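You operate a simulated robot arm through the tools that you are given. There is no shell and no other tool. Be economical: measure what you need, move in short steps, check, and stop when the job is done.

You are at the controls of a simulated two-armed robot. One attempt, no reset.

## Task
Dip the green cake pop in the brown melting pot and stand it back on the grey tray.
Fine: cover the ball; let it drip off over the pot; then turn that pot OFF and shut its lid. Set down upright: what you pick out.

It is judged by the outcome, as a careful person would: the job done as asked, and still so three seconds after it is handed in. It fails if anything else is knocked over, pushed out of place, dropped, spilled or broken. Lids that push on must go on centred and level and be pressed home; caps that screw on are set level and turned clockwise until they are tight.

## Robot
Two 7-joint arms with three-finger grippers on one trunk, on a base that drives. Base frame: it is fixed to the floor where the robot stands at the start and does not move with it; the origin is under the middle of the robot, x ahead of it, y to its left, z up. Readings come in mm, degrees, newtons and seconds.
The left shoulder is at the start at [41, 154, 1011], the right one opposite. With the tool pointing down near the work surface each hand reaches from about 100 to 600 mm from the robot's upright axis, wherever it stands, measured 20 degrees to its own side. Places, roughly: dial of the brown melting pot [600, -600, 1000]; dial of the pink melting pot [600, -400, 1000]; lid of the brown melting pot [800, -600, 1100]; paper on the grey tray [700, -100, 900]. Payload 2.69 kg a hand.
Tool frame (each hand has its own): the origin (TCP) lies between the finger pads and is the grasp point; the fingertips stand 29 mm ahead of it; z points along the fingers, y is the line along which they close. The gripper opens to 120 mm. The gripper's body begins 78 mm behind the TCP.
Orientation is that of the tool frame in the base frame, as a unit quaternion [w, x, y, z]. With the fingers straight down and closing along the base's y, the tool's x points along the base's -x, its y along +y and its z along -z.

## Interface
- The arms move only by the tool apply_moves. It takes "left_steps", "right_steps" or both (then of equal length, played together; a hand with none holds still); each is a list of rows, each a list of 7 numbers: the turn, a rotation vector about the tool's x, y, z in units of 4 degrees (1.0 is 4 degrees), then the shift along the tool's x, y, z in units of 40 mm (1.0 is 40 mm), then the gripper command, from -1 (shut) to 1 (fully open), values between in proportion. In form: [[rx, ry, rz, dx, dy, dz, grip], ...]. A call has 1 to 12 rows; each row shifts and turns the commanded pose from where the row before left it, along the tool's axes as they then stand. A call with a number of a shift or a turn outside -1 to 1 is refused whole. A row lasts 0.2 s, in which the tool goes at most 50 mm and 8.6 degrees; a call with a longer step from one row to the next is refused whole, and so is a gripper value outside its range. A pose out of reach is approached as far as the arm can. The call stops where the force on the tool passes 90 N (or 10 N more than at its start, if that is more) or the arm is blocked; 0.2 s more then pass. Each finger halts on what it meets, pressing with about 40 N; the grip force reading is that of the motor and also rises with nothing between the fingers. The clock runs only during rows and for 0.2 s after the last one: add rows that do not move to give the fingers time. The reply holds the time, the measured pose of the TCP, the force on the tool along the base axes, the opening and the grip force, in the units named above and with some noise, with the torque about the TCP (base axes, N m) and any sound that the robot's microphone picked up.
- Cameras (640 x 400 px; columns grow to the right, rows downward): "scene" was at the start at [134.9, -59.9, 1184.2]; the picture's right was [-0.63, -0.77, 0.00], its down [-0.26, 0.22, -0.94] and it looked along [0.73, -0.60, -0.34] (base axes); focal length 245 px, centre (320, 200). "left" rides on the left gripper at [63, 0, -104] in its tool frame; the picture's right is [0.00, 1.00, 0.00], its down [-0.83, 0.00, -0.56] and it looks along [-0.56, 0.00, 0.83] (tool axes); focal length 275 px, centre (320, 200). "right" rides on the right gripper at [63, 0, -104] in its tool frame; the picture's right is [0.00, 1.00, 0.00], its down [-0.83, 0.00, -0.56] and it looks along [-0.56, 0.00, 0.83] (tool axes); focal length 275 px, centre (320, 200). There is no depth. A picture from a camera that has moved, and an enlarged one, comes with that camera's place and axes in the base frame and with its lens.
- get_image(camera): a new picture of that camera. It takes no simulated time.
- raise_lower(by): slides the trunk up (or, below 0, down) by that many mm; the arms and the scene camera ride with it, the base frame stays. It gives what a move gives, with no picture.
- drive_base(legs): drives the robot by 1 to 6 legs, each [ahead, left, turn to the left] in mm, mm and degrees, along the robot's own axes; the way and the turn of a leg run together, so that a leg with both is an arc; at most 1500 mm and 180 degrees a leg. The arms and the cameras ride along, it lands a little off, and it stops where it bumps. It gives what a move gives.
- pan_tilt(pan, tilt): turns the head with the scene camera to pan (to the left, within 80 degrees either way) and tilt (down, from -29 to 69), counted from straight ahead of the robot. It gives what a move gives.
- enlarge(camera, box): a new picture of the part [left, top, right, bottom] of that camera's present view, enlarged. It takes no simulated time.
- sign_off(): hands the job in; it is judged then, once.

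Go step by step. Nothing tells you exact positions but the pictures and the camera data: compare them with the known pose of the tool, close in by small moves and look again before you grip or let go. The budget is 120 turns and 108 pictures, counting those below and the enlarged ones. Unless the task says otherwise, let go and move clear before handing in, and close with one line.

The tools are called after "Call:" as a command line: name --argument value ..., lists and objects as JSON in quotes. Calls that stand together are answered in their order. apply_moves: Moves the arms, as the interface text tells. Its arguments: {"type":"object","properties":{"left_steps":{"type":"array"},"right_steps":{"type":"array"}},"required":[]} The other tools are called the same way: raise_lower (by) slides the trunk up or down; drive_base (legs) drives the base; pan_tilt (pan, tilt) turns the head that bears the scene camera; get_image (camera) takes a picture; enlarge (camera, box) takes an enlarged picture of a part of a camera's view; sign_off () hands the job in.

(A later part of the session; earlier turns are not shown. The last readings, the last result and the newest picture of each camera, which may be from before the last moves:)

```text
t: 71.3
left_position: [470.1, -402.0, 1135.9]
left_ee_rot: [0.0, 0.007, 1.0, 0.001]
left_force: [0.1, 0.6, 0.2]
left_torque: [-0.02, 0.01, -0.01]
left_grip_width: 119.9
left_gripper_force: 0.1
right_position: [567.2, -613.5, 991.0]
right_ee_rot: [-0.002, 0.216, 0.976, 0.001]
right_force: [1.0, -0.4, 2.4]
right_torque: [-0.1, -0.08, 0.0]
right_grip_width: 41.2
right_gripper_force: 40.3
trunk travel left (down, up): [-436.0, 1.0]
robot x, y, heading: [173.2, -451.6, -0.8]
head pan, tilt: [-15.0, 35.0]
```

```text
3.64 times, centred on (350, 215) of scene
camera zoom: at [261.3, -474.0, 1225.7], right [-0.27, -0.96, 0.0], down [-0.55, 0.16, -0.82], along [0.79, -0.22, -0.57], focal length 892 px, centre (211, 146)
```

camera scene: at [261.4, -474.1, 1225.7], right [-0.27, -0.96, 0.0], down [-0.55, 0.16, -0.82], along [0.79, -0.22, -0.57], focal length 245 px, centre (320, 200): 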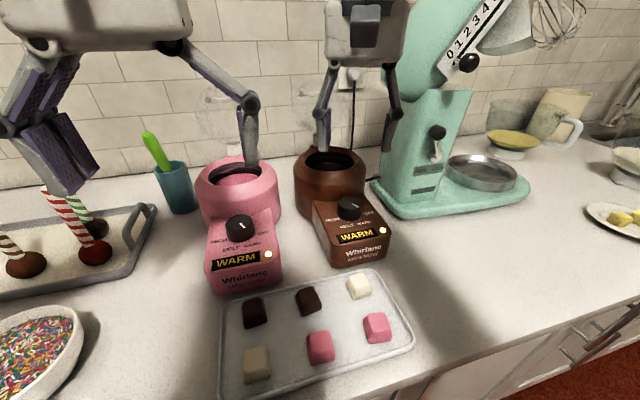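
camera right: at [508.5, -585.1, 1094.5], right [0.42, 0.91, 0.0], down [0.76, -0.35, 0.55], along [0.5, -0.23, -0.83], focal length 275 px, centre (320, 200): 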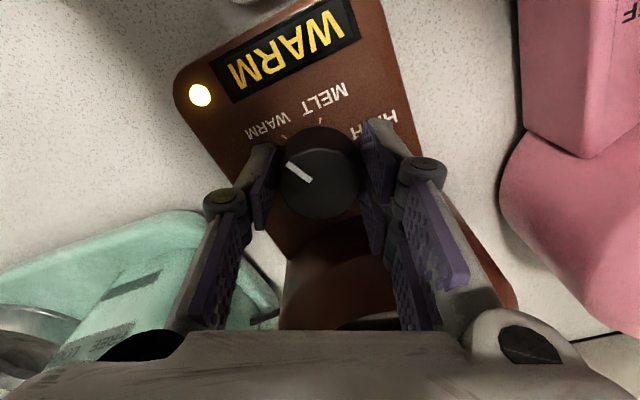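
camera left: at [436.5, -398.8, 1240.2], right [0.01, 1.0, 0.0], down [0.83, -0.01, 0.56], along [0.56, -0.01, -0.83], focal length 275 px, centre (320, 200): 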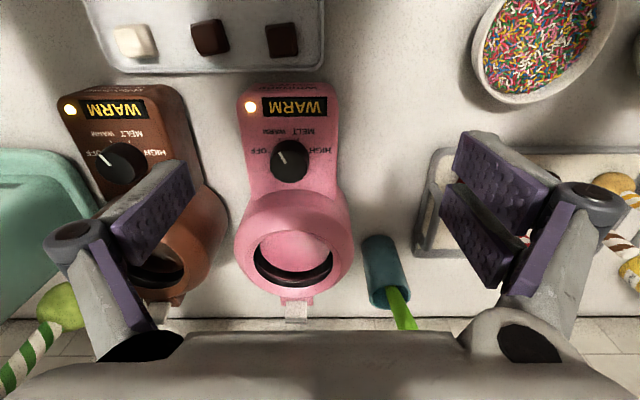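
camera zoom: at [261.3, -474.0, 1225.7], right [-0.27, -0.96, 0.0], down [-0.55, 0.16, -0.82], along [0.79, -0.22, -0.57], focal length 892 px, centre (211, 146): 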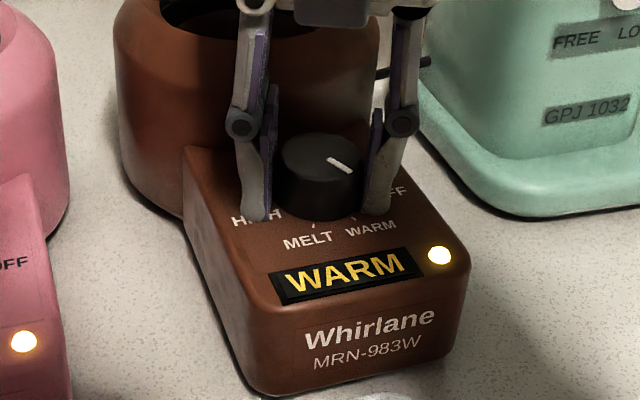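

Dial gripped (41 mm). Turning counter-clockwise.

Call:
apply_moves --right_steps '[[0, 0, -1, 0, 0, 0, -0.6], [0, 0, -1, 0, 0, 0, -0.6], [0, 0, -1, 0, 0, 0, -0.6], [0, 0, -1, 0, 0, 0, -0.6], [0, 0, -1, 0, 0, 0, -0.6], [0, 0, -1, 0, 0, 0, -0.6], [0, 0, -1, 0, 0, 0, -0.6], [0, 0, -1, 0, 0, 0, -0.6], [0, 0, -1, 0, 0, 0, -0.6], [0, 0, -1, 0, 0, 0, -0.6], [0, 0, 0, 0, 0, 0, -0.6]]'

Call:
get_image --camera "right"

Call:
enlarge --camera "scene" --box '[300, 160, 400, 270]'

```text
t: 73.7
left_position: [471.5, -402.9, 1136.2]
left_ee_rot: [-0.001, 0.007, 1.0, 0.0]
left_force: [0.6, 0.1, -0.1]
left_torque: [0.0, 0.01, 0.0]
left_grip_width: 120.0
left_gripper_force: 0.1
right_position: [565.5, -612.9, 991.5]
right_ee_rot: [-0.002, -0.132, 0.991, 0.002]
right_force: [4.2, -2.6, -0.4]
right_torque: [-0.04, -0.22, 0.0]
right_grip_width: 41.2
right_gripper_force: 40.0
trunk travel left (down, up): [-436.0, 1.0]
robot x, y, heading: [171.1, -448.2, -0.7]
head pan, tilt: [-15.0, 35.0]
```

```text
41 pictures are left
camera right: at [504.4, -628.8, 1094.6], right [-0.27, 0.96, 0.0], down [0.8, 0.22, 0.55], along [0.53, 0.15, -0.83], focal length 275 px, centre (320, 200)
```

right: 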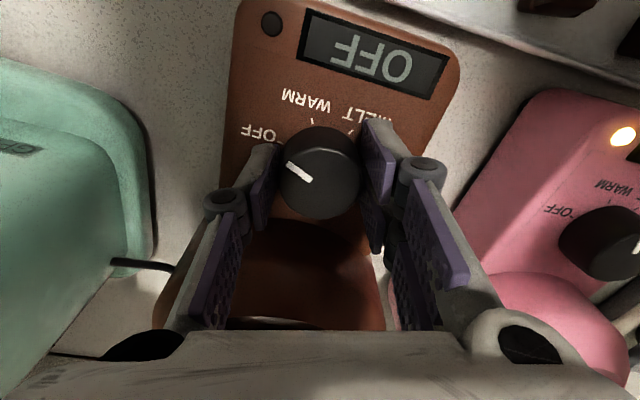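

```text
3.64 times, centred on (350, 215) of scene
camera zoom: at [262.0, -474.4, 1225.6], right [-0.27, -0.96, 0.0], down [-0.55, 0.16, -0.82], along [0.79, -0.22, -0.57], focal length 892 px, centre (211, 146)
```

zoom: 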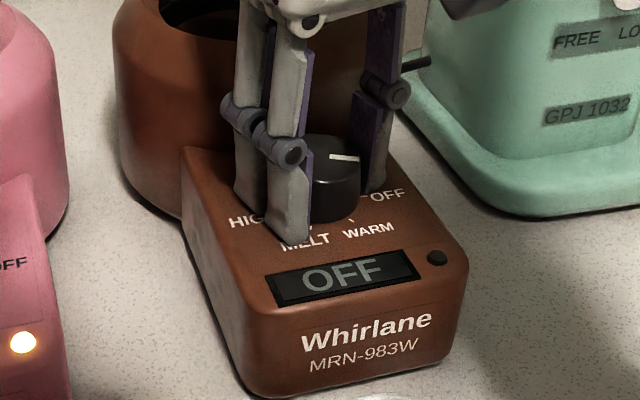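

Display reads OFF and the light is out. A further 8° to sit squarely at the mark, then release and rise.

Call:
apply_moves --right_steps '[[0, 0, -1, 0, 0, 0, -0.6], [0, 0, -1, 0, 0, 0, -0.6], [0, 0, 0, 0, 0, 0, -0.6]]'

Call:
apply_moves --right_steps '[[0, 0, 0, 0, 0, 0, -0.1], [0, 0, 0, 0, 0, 0, 0], [0, 0, 0, 0, 0, 0, 0], [0, 0, 0, 0, 0, -0.5, 0], [0, 0, 0, 0, 0, -1, 0], [0, 0, 0, 0, 0, -1, 0], [0, 0, 1, 0, 0, -0.8, 0], [0, 0, 1, 0, 0, 0, 0], [0, 0, 1, 0, 0, 0, 0], [0, 0, 1, 0, 0, 0, 0], [0, 0, 1, 0, 0, 0, 0], [0, 0, 1, 0, 0, 0, 0]]'

Call:
get_image --camera "right"

Call:
get_image --camera "scene"

```text
t: 74.5
left_position: [471.1, -402.8, 1135.2]
left_ee_rot: [0.0, 0.007, 1.0, 0.0]
left_force: [-0.2, 0.0, 0.0]
left_torque: [0.02, -0.03, 0.03]
left_grip_width: 119.9
left_gripper_force: 0.0
right_position: [564.4, -612.9, 992.2]
right_ee_rot: [-0.001, -0.201, 0.98, 0.001]
right_force: [2.6, -9.2, 2.9]
right_torque: [-0.6, 0.47, -0.03]
right_grip_width: 41.1
right_gripper_force: 40.1
trunk travel left (down, up): [-436.0, 1.0]
robot x, y, heading: [170.6, -447.6, -1.1]
head pan, tilt: [-15.0, 35.0]
```

```text
t: 77.1
left_position: [471.6, -402.9, 1136.5]
left_ee_rot: [0.0, 0.006, 1.0, 0.0]
left_force: [-0.5, -0.2, -0.3]
left_torque: [-0.01, -0.03, 0.0]
left_grip_width: 120.0
left_gripper_force: 0.2
right_position: [566.7, -612.5, 1122.8]
right_ee_rot: [-0.001, 0.008, 1.0, 0.0]
right_force: [-0.2, -0.6, -0.4]
right_torque: [0.03, 0.0, 0.03]
right_grip_width: 60.0
right_gripper_force: 0.0
trunk travel left (down, up): [-436.0, 1.0]
robot x, y, heading: [171.1, -449.4, -1.0]
head pan, tilt: [-15.0, 35.0]
```

```text
39 pictures are left
camera right: at [502.1, -611.9, 1227.5], right [0.01, 1.0, 0.0], down [0.83, -0.01, 0.55], along [0.55, -0.01, -0.83], focal length 275 px, centre (320, 200)
```

right: 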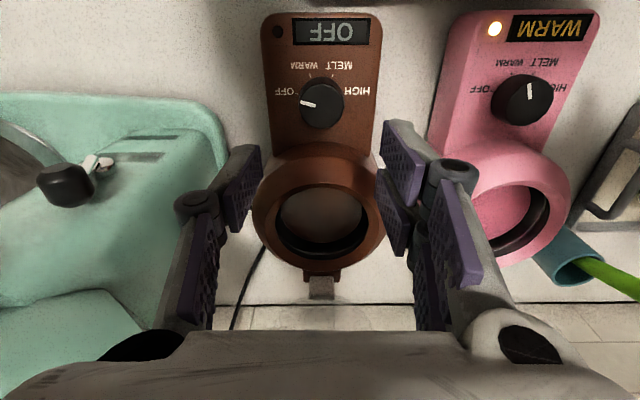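

```text
38 pictures are left
camera scene: at [261.4, -474.0, 1225.7], right [-0.27, -0.96, 0.0], down [-0.55, 0.16, -0.82], along [0.79, -0.22, -0.57], focal length 245 px, centre (320, 200)
```

scene: 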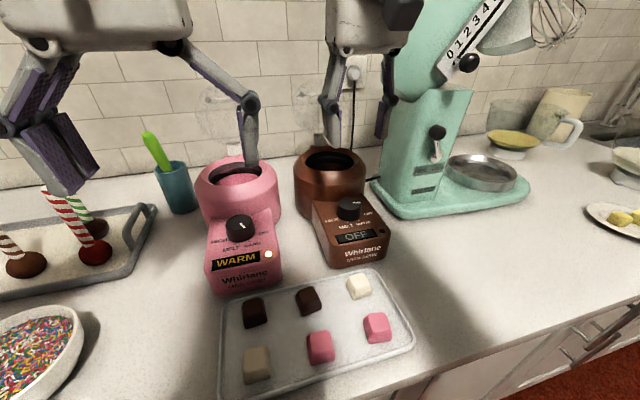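

Pot is off. Now the lid: move the right hand aside and inspect the open lid.

Call:
apply_moves --right_steps '[[0, 0, 0, 0.8, -0.5, -0.5, -1], [0, 0, 0, 0.8, -0.5, -0.5, -1], [0, 0, 0, 0.5, -0.5, 0, -1], [0, 0, 0, 0, 0, 0, -1]]'

Call:
enlarge --camera "scene" --box '[260, 50, 400, 230]'

Call:
get_image --camera "right"

```text
t: 78.1
left_position: [471.1, -402.4, 1137.1]
left_ee_rot: [0.0, 0.007, 1.0, 0.0]
left_force: [0.3, -0.8, 0.1]
left_torque: [-0.03, -0.02, 0.0]
left_grip_width: 120.0
left_gripper_force: 0.0
right_position: [481.5, -672.4, 1164.6]
right_ee_rot: [-0.002, 0.008, 1.0, 0.0]
right_force: [0.7, 0.9, -0.2]
right_torque: [0.0, 0.0, -0.01]
right_grip_width: 0.0
right_gripper_force: 28.4
trunk travel left (down, up): [-436.0, 1.0]
robot x, y, heading: [170.7, -449.9, -0.8]
head pan, tilt: [-15.0, 35.0]
```

```text
2.22 times, centred on (330, 140) of scene
camera zoom: at [261.6, -473.4, 1225.7], right [-0.27, -0.96, 0.0], down [-0.55, 0.16, -0.82], along [0.79, -0.22, -0.57], focal length 545 px, centre (298, 333)
```

zoom: 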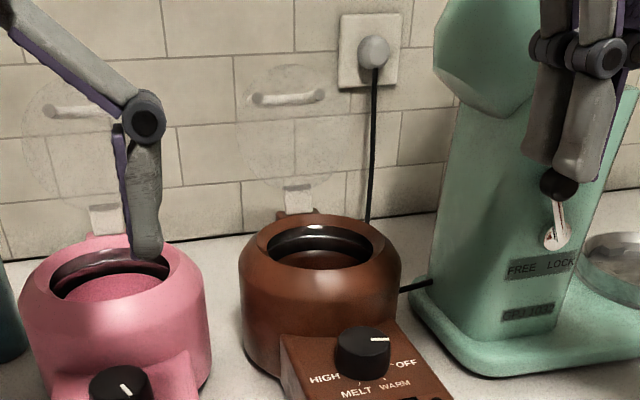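

```text
36 pictures are left
camera right: at [417.7, -670.7, 1268.2], right [0.01, 1.0, 0.0], down [0.83, -0.01, 0.55], along [0.55, -0.01, -0.83], focal length 275 px, centre (320, 200)
```

right: 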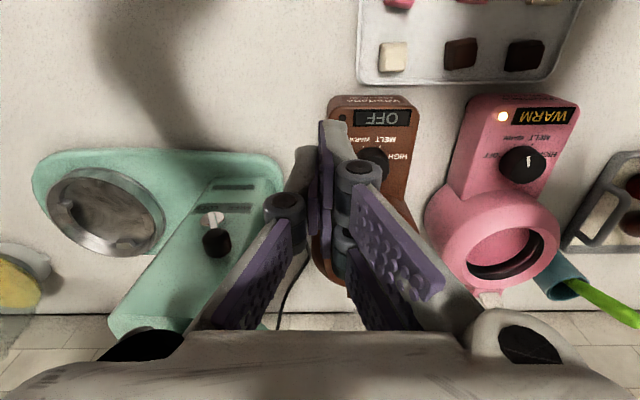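

The lid's handle is on the wall side, and the disc (~103 mm wide) leans back behind the pot. Plan: pitch the hand 45° forward, straddle the disc edges left and right, grip across its diameter, swing it down about the hinge, then press shut. First drive in, open and pitch the hand.

Call:
drive_base --legs '[[28, 0, 0.8]]'

Call:
apply_moves --right_steps '[[0, 0, 0, -0.8, 0.5, -0.2, 0], [0, -1, 0, -0.8, 0.5, 0, 0.5], [0, -1, 0, -0.3, 0.5, 0, 1], [0, -1, 0, 0, 0, 0, 1], [0, -1, 0, 0, 0, 0, 1], [0, -1, 0, 0, 0, 0, 1], [0, -1, 0, 0, 0, 0, 1], [0, -1, 0, 0, 0, 0, 1], [0, -1, 0, 0, 0, 0, 1], [0, -1, 0, 0, 0, 0, 1], [0, -1, 0, 0, 0, 0, 1], [0, -1, 0, 0, 0, 0, 1]]'

Call:
get_image --camera "right"

Call:
get_image --camera "scene"

```text
t: 78.9
left_position: [499.5, -398.9, 1136.3]
left_ee_rot: [-0.001, 0.0, 1.0, -0.001]
left_force: [-0.1, -0.8, 0.4]
left_torque: [0.0, 0.03, -0.02]
left_grip_width: 119.9
left_gripper_force: 0.1
right_position: [512.2, -667.9, 1165.0]
right_ee_rot: [-0.001, 0.001, 1.0, 0.001]
right_force: [0.3, 0.5, -0.3]
right_torque: [-0.02, 0.0, -0.02]
right_grip_width: 0.4
right_gripper_force: 28.7
trunk travel left (down, up): [-436.0, 1.0]
robot x, y, heading: [203.9, -447.5, 0.1]
head pan, tilt: [-15.0, 35.0]
```

```text
t: 81.5
left_position: [498.0, -399.6, 1135.9]
left_ee_rot: [0.0, 0.001, 1.0, -0.001]
left_force: [0.4, -0.3, -1.2]
left_torque: [0.02, 0.01, 0.03]
left_grip_width: 120.0
left_gripper_force: 0.2
right_position: [587.3, -609.7, 1173.0]
right_ee_rot: [0.373, 0.001, 0.928, 0.001]
right_force: [0.3, 0.3, 0.0]
right_torque: [-0.02, 0.0, 0.01]
right_grip_width: 119.9
right_gripper_force: 0.1
trunk travel left (down, up): [-436.0, 1.0]
robot x, y, heading: [203.2, -448.5, 0.0]
head pan, tilt: [-15.0, 35.0]
```

```text
35 pictures are left
camera right: at [469.3, -608.7, 1203.9], right [0.0, 1.0, 0.0], down [0.21, 0.0, 0.98], along [0.98, 0.0, -0.21], focal length 275 px, centre (320, 200)
```

right: 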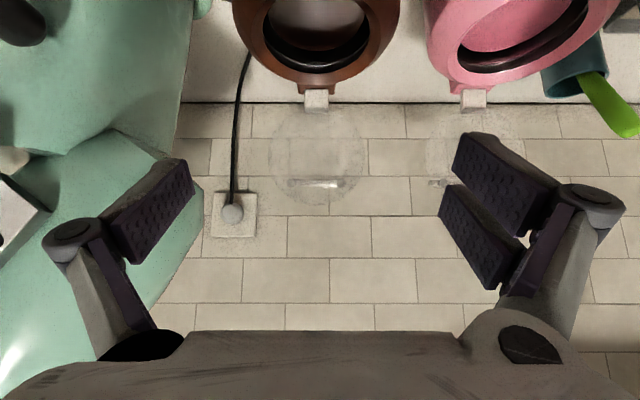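

```text
34 pictures are left
camera scene: at [289.8, -473.2, 1225.7], right [-0.26, -0.97, 0.0], down [-0.55, 0.15, -0.82], along [0.79, -0.21, -0.57], focal length 245 px, centre (320, 200)
```

scene: 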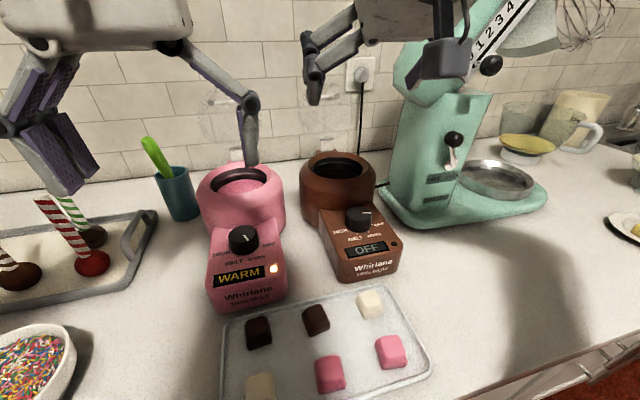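

Call:
enlarge --camera "right" --box '[230, 50, 410, 230]'

Call:
enlarge --camera "scene" --box '[290, 60, 390, 200]'

```text
2.22 times, centred on (320, 140) of right
camera zoom: at [469.3, -608.7, 1203.9], right [0.0, 1.0, 0.0], down [0.21, 0.0, 0.98], along [0.98, 0.0, -0.21], focal length 612 px, centre (320, 333)
```

zoom: 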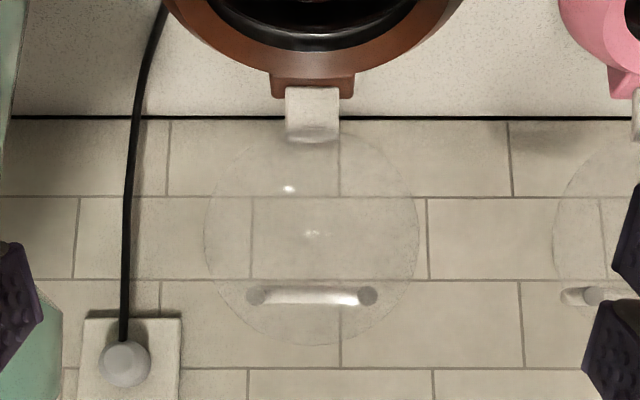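

```text
2.86 times, centred on (340, 130) of scene
camera zoom: at [289.8, -473.2, 1225.7], right [-0.26, -0.97, 0.0], down [-0.55, 0.15, -0.82], along [0.79, -0.21, -0.57], focal length 701 px, centre (263, 400)
```

zoom: 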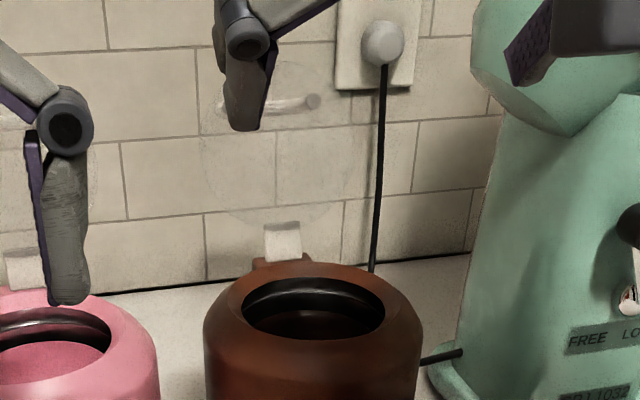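

Disc is ~106 mm across, centre near (760,-613,1092), hinge near (757,-613,1008). Move closer for a second measurement.

Call:
apply_moves --right_steps '[[0, 0, 0, -0.25, -0.08, 0.6, 1], [0, 0, 0, -0.25, 0, 0.6, 1], [0, 0, 0, -0.24, 0, 0.55, 1], [0, 0, 0, 0, 0, 0, 1]]'

Call:
enlarge --camera "right" --box '[170, 10, 470, 210]'

```text
t: 82.5
left_position: [498.0, -399.7, 1136.1]
left_ee_rot: [-0.001, 0.0, 1.0, 0.0]
left_force: [-1.5, -0.5, -0.6]
left_torque: [0.03, -0.02, -0.01]
left_grip_width: 120.0
left_gripper_force: 0.0
right_position: [656.4, -611.6, 1141.3]
right_ee_rot: [0.374, 0.002, 0.928, 0.0]
right_force: [-0.6, -0.4, -0.6]
right_torque: [0.01, 0.01, -0.01]
right_grip_width: 120.0
right_gripper_force: 0.0
trunk travel left (down, up): [-436.0, 1.0]
robot x, y, heading: [203.0, -450.1, -0.4]
head pan, tilt: [-15.0, 35.0]
```

```text
2.00 times, centred on (320, 110) of right
camera zoom: at [538.0, -611.4, 1172.0], right [0.0, 1.0, 0.0], down [0.21, 0.0, 0.98], along [0.98, 0.0, -0.21], focal length 551 px, centre (320, 380)
```

zoom: 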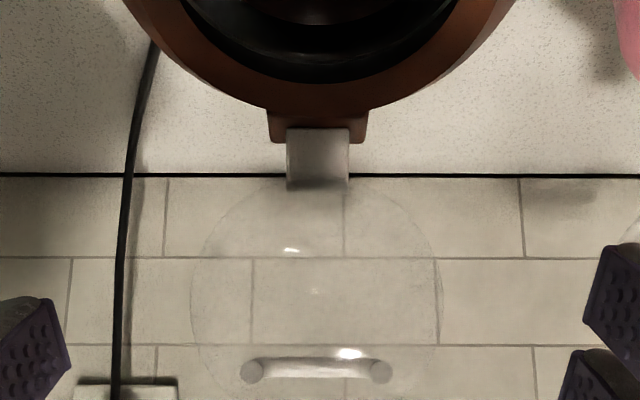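

Refined: disc centre (767,-613,1090), diameter ~110, so it fits inside the 120 mm opening with ~5 mm each side. Align y to -613 and advance most of the way.

Call:
apply_moves --right_steps '[[0, 0, 0, -0.2, -0.03, 0.4, 1], [0, 0, 0, -0.2, 0, 0.45, 1], [0, 0, 0, -0.2, 0, 0.45, 1], [0, 0, 0, 0, 0, 0, 1]]'

Call:
get_image --camera "right"

Call:
enlarge --camera "scene" --box '[260, 40, 420, 200]'

```text
t: 83.5
left_position: [498.1, -400.8, 1135.7]
left_ee_rot: [-0.001, 0.001, 1.0, 0.0]
left_force: [0.1, 0.7, 0.0]
left_torque: [0.03, -0.04, 0.0]
left_grip_width: 119.9
left_gripper_force: 0.0
right_position: [710.1, -615.3, 1121.3]
right_ee_rot: [0.374, 0.001, 0.927, 0.0]
right_force: [0.8, 0.6, 0.6]
right_torque: [0.01, 0.0, 0.02]
right_grip_width: 119.8
right_gripper_force: 0.1
trunk travel left (down, up): [-436.0, 1.0]
robot x, y, heading: [202.2, -449.0, -0.3]
head pan, tilt: [-15.0, 35.0]
```

```text
30 pictures are left
camera right: at [591.0, -614.3, 1152.1], right [0.0, 1.0, 0.0], down [0.21, 0.0, 0.98], along [0.98, 0.0, -0.21], focal length 275 px, centre (320, 200)
```

right: 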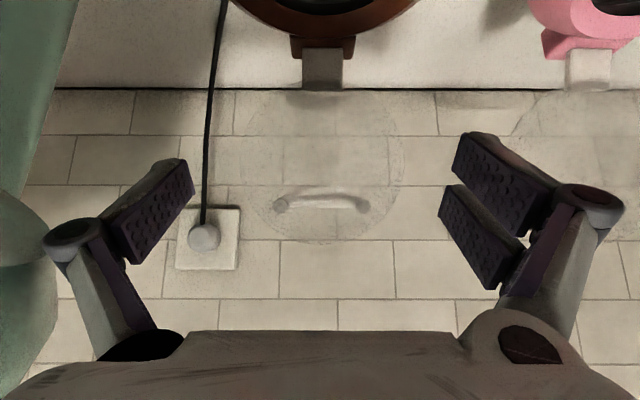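

```text
2.50 times, centred on (340, 120) of scene
camera zoom: at [289.5, -473.2, 1225.8], right [-0.26, -0.97, 0.0], down [-0.55, 0.15, -0.82], along [0.79, -0.21, -0.57], focal length 613 px, centre (270, 400)
```

zoom: 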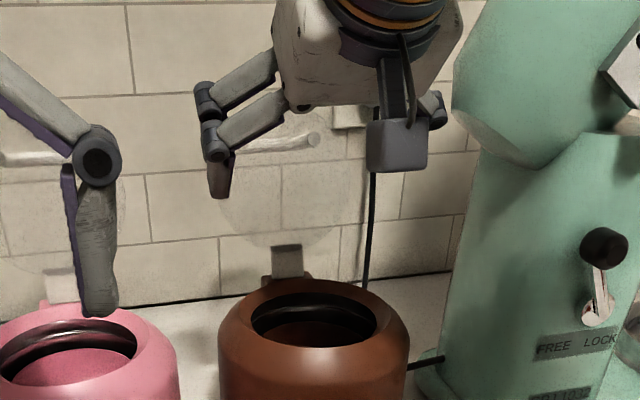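

Still centred: disc at (768,-614,1091). Advance the remaining ~52 mm so the pads straddle the disc's widest line.

Call:
apply_moves --right_steps '[[0, 0, 0, -0.2, 0.02, 0.4, 1], [0, 0, 0, -0.2, 0, 0.4, 1], [0, 0, 0, -0.12, 0, 0.39, 1], [0, 0, 0, 0, 0, 0, 1]]'

Call:
get_image --camera "right"

Call:
enlarge --camera "scene" --box '[260, 40, 420, 200]'

```text
t: 84.5
left_position: [497.5, -399.3, 1135.4]
left_ee_rot: [0.0, 0.001, 1.0, 0.0]
left_force: [0.2, -0.3, -0.7]
left_torque: [-0.02, -0.01, 0.02]
left_grip_width: 120.0
left_gripper_force: 0.0
right_position: [757.1, -613.3, 1103.0]
right_ee_rot: [0.373, 0.001, 0.928, 0.0]
right_force: [0.1, 0.0, -0.7]
right_torque: [0.01, 0.01, 0.0]
right_grip_width: 120.1
right_gripper_force: 0.0
trunk travel left (down, up): [-436.0, 1.0]
robot x, y, heading: [202.4, -447.1, 0.1]
head pan, tilt: [-15.0, 35.0]
```

```text
28 pictures are left
camera right: at [640.2, -612.6, 1134.4], right [0.0, 1.0, 0.0], down [0.21, 0.0, 0.98], along [0.98, 0.0, -0.21], focal length 275 px, centre (320, 200)
```

right: 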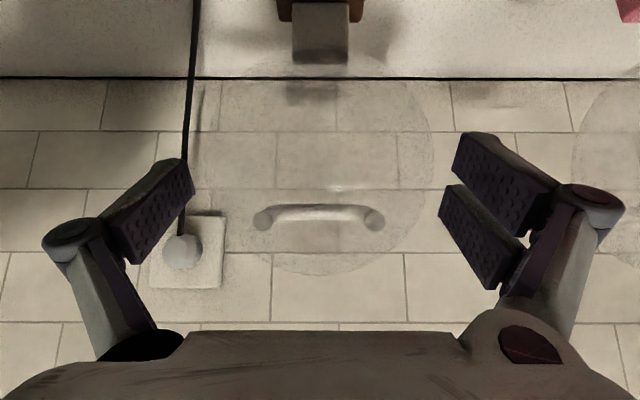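

```text
2.50 times, centred on (340, 120) of scene
camera zoom: at [289.6, -473.2, 1225.8], right [-0.26, -0.97, 0.0], down [-0.55, 0.15, -0.82], along [0.79, -0.21, -0.57], focal length 613 px, centre (270, 400)
```

zoom: 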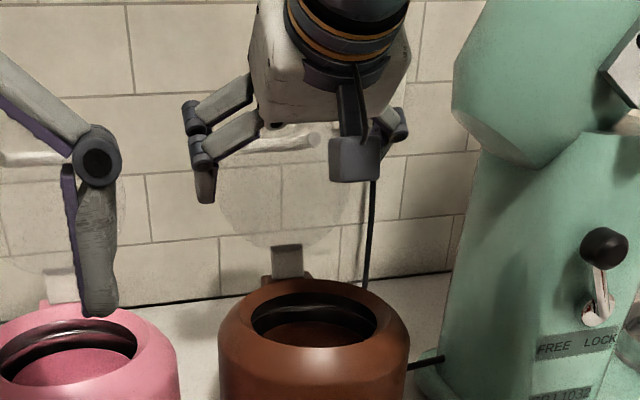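

The disc's centre line is ~19 mm ahead of the TCP, inside the finger length. Advance 6 mm more and close gently on the disc's edges.

Call:
apply_moves --right_steps '[[0, 0, 0, 0, 0, 0.15, 1], [0, 0, 0, 0, 0, 0, 0.9], [0, 0, 0, 0, 0, 0, 0.8], [0, 0, 0, 0, 0, 0, 0.7], [0, 0, 0, 0, 0, 0, 0.7], [0, 0, 0, 0, 0, 0, 0.7]]'

Call:
get_image --camera "right"

```text
t: 85.9
left_position: [498.3, -400.6, 1137.0]
left_ee_rot: [0.002, 0.001, 1.0, 0.0]
left_force: [0.9, 0.1, -0.1]
left_torque: [0.03, 0.01, 0.04]
left_grip_width: 120.0
left_gripper_force: 0.0
right_position: [761.9, -615.5, 1099.4]
right_ee_rot: [0.373, 0.002, 0.928, -0.001]
right_force: [-3.0, -8.9, 6.2]
right_torque: [-0.64, 0.39, 0.86]
right_grip_width: 109.6
right_gripper_force: 39.8
trunk travel left (down, up): [-436.0, 1.0]
robot x, y, heading: [201.9, -448.9, -0.2]
head pan, tilt: [-15.0, 35.0]
```

```text
26 pictures are left
camera right: at [643.0, -613.5, 1130.7], right [0.0, 1.0, 0.0], down [0.21, 0.0, 0.98], along [0.98, 0.0, -0.21], focal length 275 px, centre (320, 200)
```

right: 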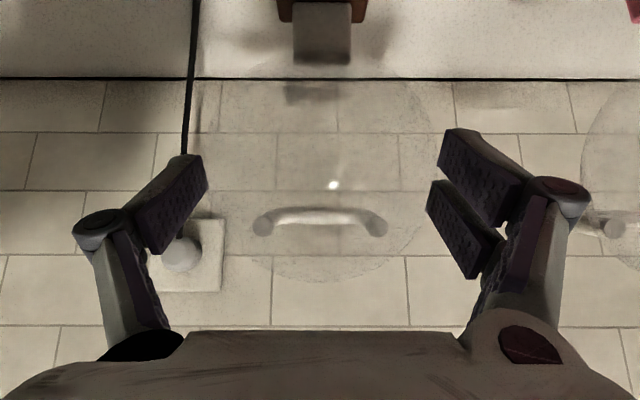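

Gripped across the disc (109.6 mm). Hinge fits (756, 1012) with radius ~78 mm; I'll swing the first third of the arc and check forces.

Call:
apply_moves --right_steps '[[0, 0, 0, 0.122, 0, -0.143, 0.7], [0, 0, 0, 0.122, 0, -0.143, 0.7], [0, 0, 0, 0.133, 0, -0.107, 0.7], [0, 0, 0, 0.133, 0, -0.107, 0.7], [0, 0, 0, 0, 0, 0, 0.7]]'

Call:
get_image --camera "right"

Call:
enlarge --camera "scene" --box '[260, 40, 420, 200]'

```text
t: 87.1
left_position: [499.2, -398.3, 1136.6]
left_ee_rot: [0.0, 0.001, 1.0, 0.0]
left_force: [0.3, 0.0, 0.0]
left_torque: [0.0, -0.04, -0.01]
left_grip_width: 120.2
left_gripper_force: 0.1
right_position: [735.2, -612.6, 1100.8]
right_ee_rot: [0.376, 0.002, 0.927, 0.002]
right_force: [11.3, 0.6, 16.0]
right_torque: [1.28, -0.83, -0.21]
right_grip_width: 109.7
right_gripper_force: 40.0
trunk travel left (down, up): [-436.0, 1.0]
robot x, y, heading: [201.7, -448.6, 0.0]
head pan, tilt: [-15.0, 35.0]
```

```text
25 pictures are left
camera right: at [616.7, -611.1, 1130.9], right [0.0, 1.0, 0.0], down [0.21, 0.0, 0.98], along [0.98, 0.0, -0.21], focal length 275 px, centre (320, 200)
```

right: 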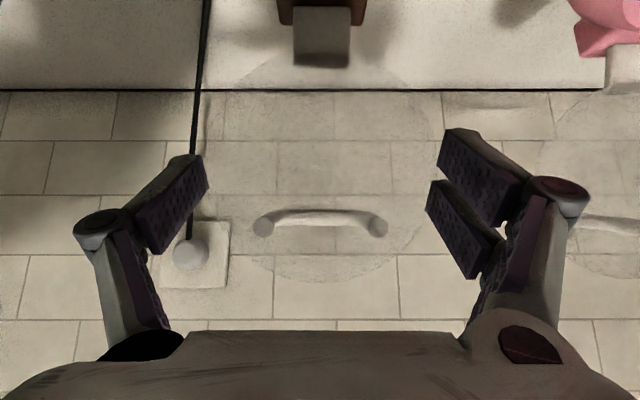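

```text
2.50 times, centred on (340, 120) of scene
camera zoom: at [289.7, -472.8, 1225.9], right [-0.26, -0.97, 0.0], down [-0.55, 0.15, -0.82], along [0.79, -0.21, -0.57], focal length 613 px, centre (270, 400)
```

zoom: 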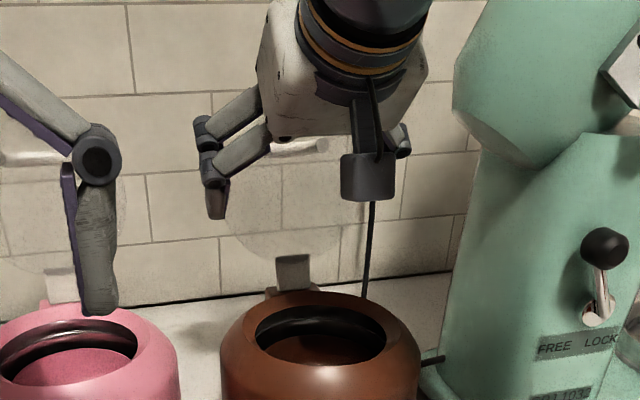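

The lid hasn't pivoted in the grip — the pot itself seems to be tipping/dragging. I'll reverse that motion at once and inspect.

Call:
apply_moves --right_steps '[[0, 0, 0, -0.133, 0, 0.107, 0.7], [0, 0, 0, -0.133, 0, 0.107, 0.7], [0, 0, 0, -0.122, 0, 0.143, 0.7], [0, 0, 0, -0.122, 0, 0.143, 0.7], [0, 0, 0, 0, 0, 0, 0.7]]'

Call:
enlarge --camera "scene" --box '[260, 40, 420, 200]'

Call:
get_image --camera "scene"

```text
t: 88.3
left_position: [497.4, -399.5, 1136.4]
left_ee_rot: [0.0, 0.001, 1.0, 0.0]
left_force: [-0.2, 0.6, 0.2]
left_torque: [-0.01, -0.01, -0.01]
left_grip_width: 119.8
left_gripper_force: 0.0
right_position: [761.0, -613.7, 1096.3]
right_ee_rot: [0.372, 0.001, 0.928, -0.001]
right_force: [-6.6, -0.8, 1.2]
right_torque: [-0.22, 0.34, 0.02]
right_grip_width: 109.7
right_gripper_force: 40.1
trunk travel left (down, up): [-436.0, 1.0]
robot x, y, heading: [201.6, -453.5, -0.2]
head pan, tilt: [-15.0, 35.0]
```

```text
2.50 times, centred on (340, 120) of scene
camera zoom: at [288.9, -473.2, 1225.7], right [-0.26, -0.97, 0.0], down [-0.55, 0.15, -0.82], along [0.79, -0.21, -0.57], focal length 613 px, centre (270, 400)
```

zoom: 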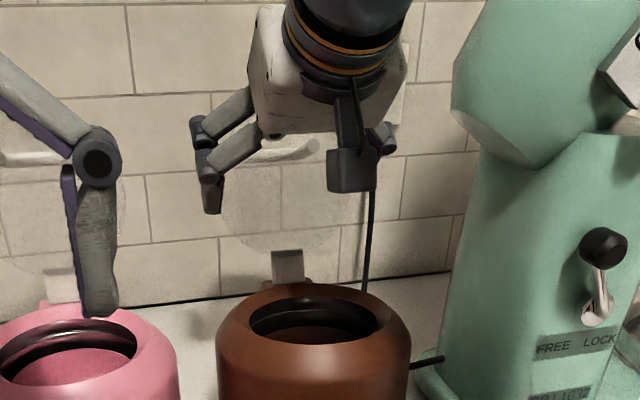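

```text
22 pictures are left
camera scene: at [288.9, -473.2, 1225.7], right [-0.26, -0.97, 0.0], down [-0.55, 0.15, -0.82], along [0.79, -0.21, -0.57], focal length 245 px, centre (320, 200)
```

scene: 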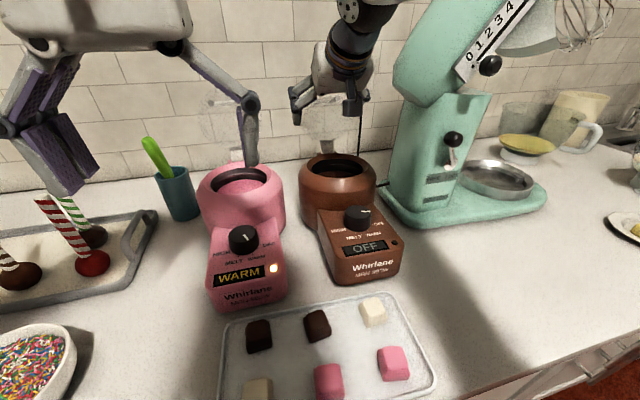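

Reversed: the pot is nearly back, though the candy tray's corner got nudged a little (I'll correct that after). The edge grip doesn't pivot freely, so I'll release, retreat, and take the handle bar by its ends from over the top instead.

Call:
apply_moves --right_steps '[[0, 0, 0, 0, 0, 0, 0.9], [0, 0, 0, 0, 0, 0, 1], [0, 0, 0, 0, 0, 0, 1], [0, 0, 0, 0, 0, -0.6, 1], [0, 0, 0, 0, 0, -0.8, 1], [0, 0, 0, 0, 0, -0.8, 1], [0, 1, 0, 0, 0, 0, 0.6], [0, 1, 0, 0, 0, 0, 0.42], [0, 0, 0, 0, 0, 0, 0.42]]'

Call:
get_image --camera "right"

Call:
get_image --camera "scene"

```text
t: 90.3
left_position: [497.8, -400.1, 1135.8]
left_ee_rot: [0.0, 0.001, 1.0, -0.001]
left_force: [0.5, -0.3, 0.3]
left_torque: [-0.01, -0.01, 0.01]
left_grip_width: 120.0
left_gripper_force: 0.0
right_position: [701.6, -611.9, 1162.9]
right_ee_rot: [0.308, 0.0, 0.951, 0.001]
right_force: [0.2, 0.5, -0.2]
right_torque: [0.0, 0.03, 0.03]
right_grip_width: 85.5
right_gripper_force: 0.0
trunk travel left (down, up): [-436.0, 1.0]
robot x, y, heading: [199.5, -447.8, -0.3]
head pan, tilt: [-15.0, 35.0]
```

```text
21 pictures are left
camera right: at [589.1, -611.9, 1210.4], right [0.0, 1.0, 0.0], down [0.35, 0.0, 0.94], along [0.94, 0.0, -0.35], focal length 275 px, centre (320, 200)
```

right: 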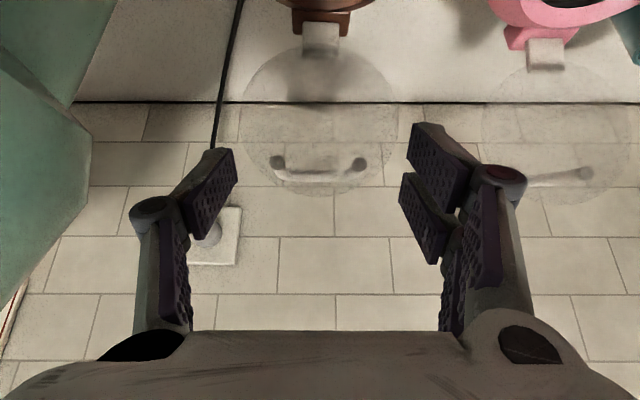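

```text
20 pictures are left
camera scene: at [289.8, -473.0, 1225.7], right [-0.26, -0.97, 0.0], down [-0.55, 0.15, -0.82], along [0.79, -0.21, -0.57], focal length 245 px, centre (320, 200)
```

scene: 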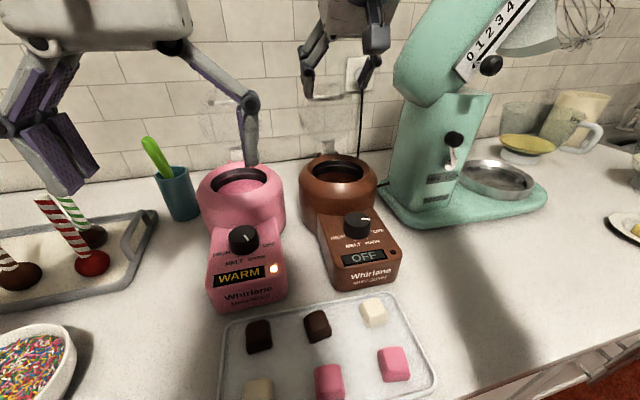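

The bar is now at about (784,-612,1111) (pot crept ~20 mm toward me; I'll push it back later). Move the hand to a standoff above the bar, along the approach line, with the opening at ~92 mm.

Call:
apply_moves --right_steps '[[0, 0, 0, -0.45, 0, 0.18, 0.53], [0, 0, 0, -0.46, 0, 0.2, 0.53], [0, 0, 0, 0, 0, 0.5, 0.53], [0, 0, 0, 0, 0, 0.4, 0.53], [0, 0, 0, 0, 0, 0, 0.53]]'

Call:
get_image --camera "right"

```text
t: 91.5
left_position: [499.8, -398.5, 1135.4]
left_ee_rot: [0.0, 0.001, 1.0, 0.0]
left_force: [-1.0, -0.1, 0.0]
left_torque: [-0.01, 0.03, 0.01]
left_grip_width: 120.0
left_gripper_force: 0.1
right_position: [761.8, -613.5, 1142.7]
right_ee_rot: [0.307, 0.0, 0.952, 0.001]
right_force: [0.8, 0.4, 0.5]
right_torque: [0.04, 0.02, 0.01]
right_grip_width: 92.3
right_gripper_force: 0.9
trunk travel left (down, up): [-436.0, 1.0]
robot x, y, heading: [199.8, -448.8, -0.2]
head pan, tilt: [-15.0, 35.0]
```

```text
19 pictures are left
camera right: at [649.4, -612.4, 1189.1], right [0.0, 1.0, 0.0], down [0.35, 0.0, 0.94], along [0.94, 0.0, -0.35], focal length 275 px, centre (320, 200)
```

right: 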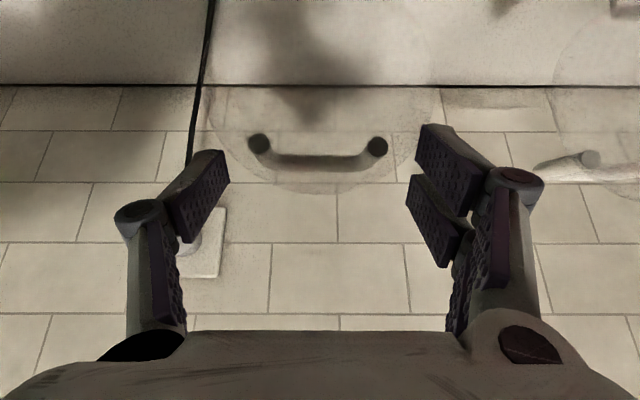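

Bar measured at about (785,-613,1115), centred. Advance ~21 mm and close on the bar's ends.

Call:
apply_moves --right_steps '[[0, 0, 0, -0.05, 0, 0.3, 0.53], [0, 0, 0, 0, 0, 0.27, 0.53], [0, 0, 0, 0, 0, 0, 0.3], [0, 0, 0, 0, 0, 0, 0], [0, 0, 0, 0, 0, 0, 0], [0, 0, 0, 0, 0, 0, 0]]'

Call:
get_image --camera "right"

```text
t: 92.9
left_position: [497.1, -397.7, 1136.6]
left_ee_rot: [0.0, 0.0, 1.0, -0.001]
left_force: [0.8, 0.0, -0.2]
left_torque: [0.0, 0.03, 0.02]
left_grip_width: 119.9
left_gripper_force: 0.0
right_position: [777.9, -610.1, 1127.4]
right_ee_rot: [0.31, 0.0, 0.951, 0.001]
right_force: [7.4, 8.2, 22.8]
right_torque: [1.19, -0.03, 0.66]
right_grip_width: 93.5
right_gripper_force: 39.8
trunk travel left (down, up): [-436.0, 1.0]
robot x, y, heading: [197.1, -450.3, 0.2]
head pan, tilt: [-15.0, 35.0]
```

```text
18 pictures are left
camera right: at [663.5, -610.3, 1174.1], right [0.0, 1.0, 0.0], down [0.34, 0.0, 0.94], along [0.94, 0.0, -0.34], focal length 275 px, centre (320, 200)
```

right: 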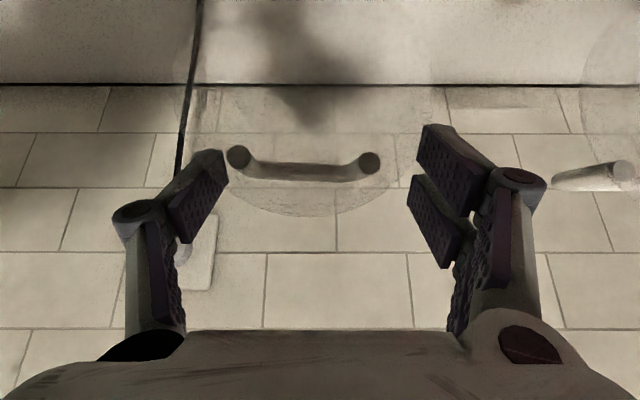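

The pads met the disc itself: the disc is larger (~123 mm) and farther back than I had assumed, so gripping the bar isn't possible this way. Open, retreat, and re-measure; next I'll hook the top edge from behind with closed fingers and tip it forward gently.

Call:
apply_moves --right_steps '[[0, 0, 0, 0, 0, 0, 0.62], [0, 0, 0, 0, 0, 0, 0.62], [0, 0, 0, 0, 0, -0.5, 0.62], [0, 0, 0, 0, 0, -0.8, 0.62], [0, 0, 0, 0, 0, -0.8, 0], [0, 0, 0, 0, 0, 0, -1], [0, 0, 0, 0, 0, 0, -1], [0, 0, 0, 0, 0, 0, -1]]'

Call:
get_image --camera "right"

Call:
enlarge --camera "scene" --box '[240, 60, 440, 310]'

```text
t: 94.7
left_position: [499.3, -399.6, 1135.5]
left_ee_rot: [0.0, 0.0, 1.0, 0.0]
left_force: [0.5, 0.1, 0.2]
left_torque: [0.0, 0.0, -0.04]
left_grip_width: 120.0
left_gripper_force: 0.1
right_position: [724.9, -609.8, 1193.6]
right_ee_rot: [0.307, 0.001, 0.952, 0.001]
right_force: [0.1, 0.6, -1.6]
right_torque: [-0.01, 0.0, -0.01]
right_grip_width: 0.0
right_gripper_force: 29.1
trunk travel left (down, up): [-436.0, 1.0]
robot x, y, heading: [200.2, -448.9, -0.0]
head pan, tilt: [-15.0, 35.0]
```

```text
17 pictures are left
camera right: at [612.7, -610.2, 1242.1], right [0.0, 1.0, 0.0], down [0.35, 0.0, 0.94], along [0.94, 0.0, -0.35], focal length 275 px, centre (320, 200)
```

right: 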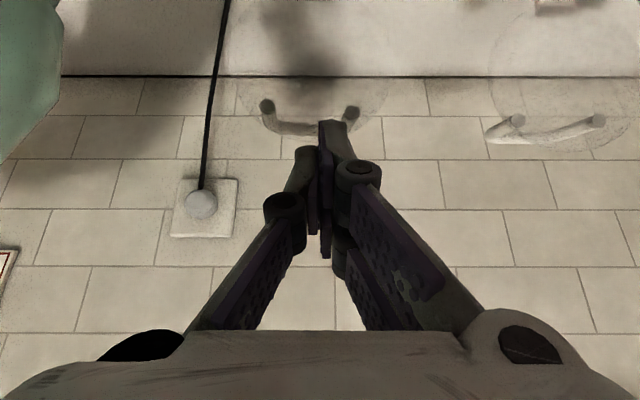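

```text
1.60 times, centred on (340, 185) of scene
camera zoom: at [289.9, -473.1, 1225.7], right [-0.26, -0.97, 0.0], down [-0.55, 0.15, -0.82], along [0.79, -0.21, -0.57], focal length 393 px, centre (288, 224)
```

zoom: 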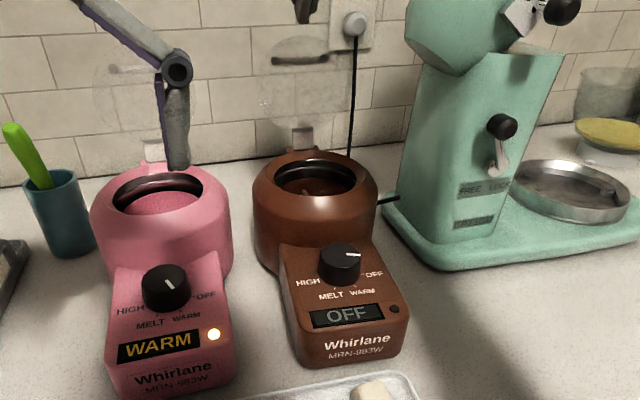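

Handle feet now at about (787,-618,1103), disc top near (793,1136). Move over and slip the closed fingertips down just behind the top edge.

Call:
apply_moves --right_steps '[[0, 0, 0, -0.43, -0.09, 0.14, -1], [0, 0, 0, -0.44, -0.09, 0.15, -1], [0, 0, 0, 0, 0, 0.5, -1], [0, 0, 0, 0, 0, 0.5, -1], [0, 0, 0, 0, 0, 0.4, -1], [0, 0, 0, 0, 0, 0, -1]]'

Call:
get_image --camera "right"

Call:
enlarge --camera "scene" --box '[270, 30, 410, 190]'

```text
t: 96.1
left_position: [499.4, -397.7, 1137.2]
left_ee_rot: [0.0, 0.001, 1.0, 0.0]
left_force: [0.8, -0.2, 0.1]
left_torque: [-0.02, -0.02, 0.0]
left_grip_width: 119.9
left_gripper_force: 0.0
right_position: [795.9, -618.3, 1157.4]
right_ee_rot: [0.306, 0.002, 0.952, 0.0]
right_force: [0.3, -0.5, -0.6]
right_torque: [-0.02, -0.01, 0.01]
right_grip_width: 0.0
right_gripper_force: 28.4
trunk travel left (down, up): [-436.0, 1.0]
robot x, y, heading: [202.2, -448.4, -0.1]
head pan, tilt: [-15.0, 35.0]
```

```text
15 pictures are left
camera right: at [683.2, -618.0, 1205.1], right [0.0, 1.0, 0.0], down [0.35, 0.0, 0.94], along [0.94, 0.0, -0.35], focal length 275 px, centre (320, 200)
```

right: 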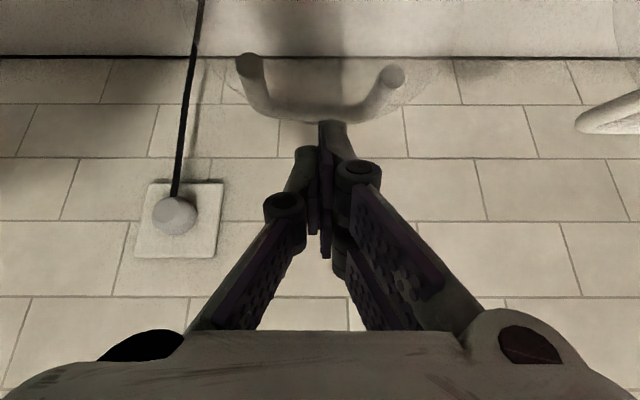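

```text
2.50 times, centred on (340, 110) of scene
camera zoom: at [289.6, -473.1, 1225.8], right [-0.26, -0.97, 0.0], down [-0.55, 0.15, -0.82], along [0.79, -0.21, -0.57], focal length 613 px, centre (270, 425)
```

zoom: 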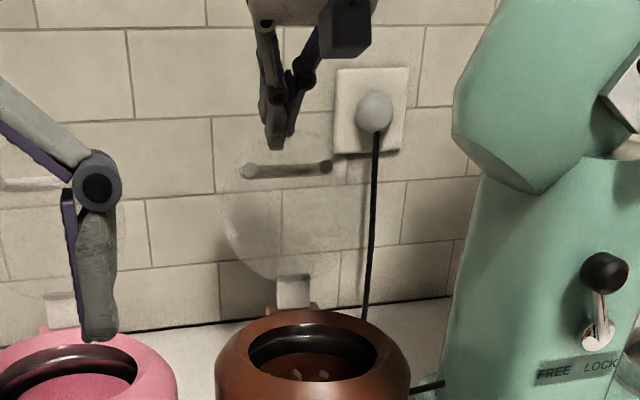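

Tip is behind the disc's top edge (disc top ≈(785,1133), tip ≈(813,1133)), above the handle bar. Lower 8 mm and draw back gently 30 mm.

Call:
apply_moves --right_steps '[[0, 0, 0, 0.117, 0, 0.16, -1], [0, 0, 0, 0.1, 0, -0.073, -1], [0, 0, 0, 0.1, 0, -0.073, -1], [0, 0, 0, 0.1, 0, -0.073, -1], [0, 0, 0, 0.1, 0, -0.073, -1], [0, 0, 0, 0.1, 0, -0.073, -1], [0, 0, 0, 0.1, 0, -0.073, -1], [0, 0, 0, 0, 0, 0, -1]]'

Call:
enlarge --camera "scene" --box '[270, 30, 410, 190]'

```text
t: 97.9
left_position: [498.8, -399.9, 1135.8]
left_ee_rot: [0.0, 0.001, 1.0, 0.0]
left_force: [-0.2, -0.6, 0.2]
left_torque: [0.02, 0.01, -0.01]
left_grip_width: 120.0
left_gripper_force: 0.1
right_position: [766.7, -619.6, 1150.0]
right_ee_rot: [0.307, 0.0, 0.952, 0.001]
right_force: [-0.5, 0.0, -0.3]
right_torque: [0.0, 0.03, -0.02]
right_grip_width: 0.2
right_gripper_force: 28.6
trunk travel left (down, up): [-436.0, 1.0]
robot x, y, heading: [202.8, -450.6, 0.1]
head pan, tilt: [-15.0, 35.0]
```

```text
2.50 times, centred on (340, 110) of scene
camera zoom: at [290.0, -473.1, 1225.7], right [-0.26, -0.97, 0.0], down [-0.55, 0.15, -0.82], along [0.79, -0.21, -0.57], focal length 613 px, centre (270, 425)
```

zoom: 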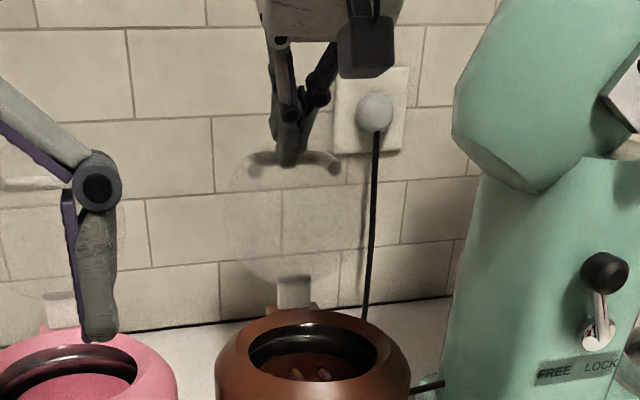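

The lid swings freely with no force and the pot stays put. Continue drawing it forward past vertical.

Call:
apply_moves --right_steps '[[0, 0, 0, 0.1, 0, -0.073, -1], [0, 0, 0, 0.1, 0, -0.073, -1], [0, 0, 0, 0.1, 0, -0.073, -1], [0, 0, 0, 0.1, 0, -0.073, -1], [0, 0, 0, 0.1, 0, -0.073, -1], [0, 0, 0, 0, 0, 0, -1], [0, 0, 0, 0, 0, 0, -1]]'

Call:
enlarge --camera "scene" --box '[270, 30, 410, 190]'

```text
t: 99.5
left_position: [499.2, -399.4, 1137.0]
left_ee_rot: [0.0, 0.0, 1.0, 0.0]
left_force: [0.0, 0.9, 0.1]
left_torque: [-0.01, -0.04, 0.0]
left_grip_width: 120.3
left_gripper_force: 0.1
right_position: [741.7, -621.5, 1149.4]
right_ee_rot: [0.307, 0.001, 0.952, 0.0]
right_force: [0.0, 0.2, 0.1]
right_torque: [-0.02, 0.0, 0.04]
right_grip_width: 0.2
right_gripper_force: 28.7
trunk travel left (down, up): [-436.0, 1.0]
robot x, y, heading: [199.7, -448.6, 0.0]
head pan, tilt: [-15.0, 35.0]
```

```text
2.50 times, centred on (340, 110) of scene
camera zoom: at [289.9, -473.1, 1225.7], right [-0.26, -0.97, 0.0], down [-0.55, 0.15, -0.82], along [0.79, -0.21, -0.57], focal length 613 px, centre (270, 425)
```

zoom: 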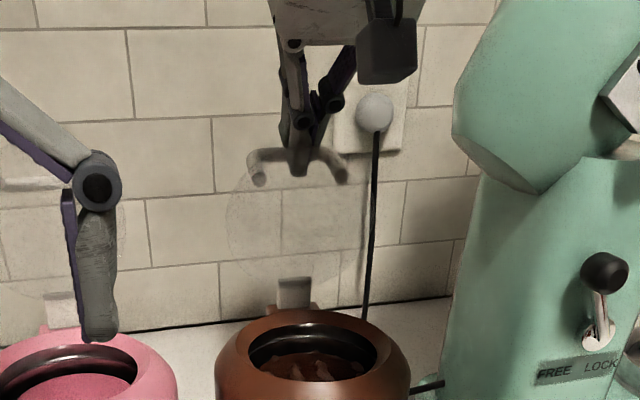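

Lid still follows under control. Continue, curving slightly downward.

Call:
apply_moves --right_steps '[[0, 0, 0, 0.116, 0, -0.053, -1], [0, 0, 0, 0.116, 0, -0.053, -1], [0, 0, 0, 0.116, 0, -0.053, -1], [0, 0, 0, 0.116, 0, -0.053, -1], [0, 0, 0, 0.116, 0, -0.053, -1], [0, 0, 0, 0.116, 0, -0.053, -1], [0, 0, 0, 0, 0, 0, -1], [0, 0, 0, 0, 0, 0, -1]]'

Call:
enlarge --camera "scene" --box '[270, 30, 410, 190]'

```text
t: 101.3
left_position: [494.9, -397.5, 1136.2]
left_ee_rot: [0.003, 0.001, 1.0, -0.001]
left_force: [-1.2, 0.3, -0.8]
left_torque: [0.02, 0.02, -0.01]
left_grip_width: 119.9
left_gripper_force: 0.1
right_position: [709.6, -617.7, 1147.3]
right_ee_rot: [0.311, 0.001, 0.95, 0.001]
right_force: [-3.8, 6.2, 29.1]
right_torque: [0.2, -0.52, -0.13]
right_grip_width: 5.8
right_gripper_force: 28.9
trunk travel left (down, up): [-436.0, 1.0]
robot x, y, heading: [197.3, -452.9, 0.3]
head pan, tilt: [-15.0, 35.0]
```

```text
2.50 times, centred on (340, 110) of scene
camera zoom: at [286.9, -471.6, 1226.2], right [-0.26, -0.97, 0.0], down [-0.55, 0.15, -0.82], along [0.79, -0.21, -0.57], focal length 613 px, centre (270, 425)
```

zoom: 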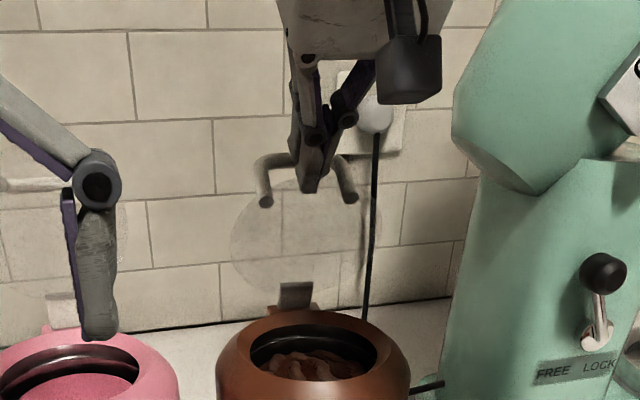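

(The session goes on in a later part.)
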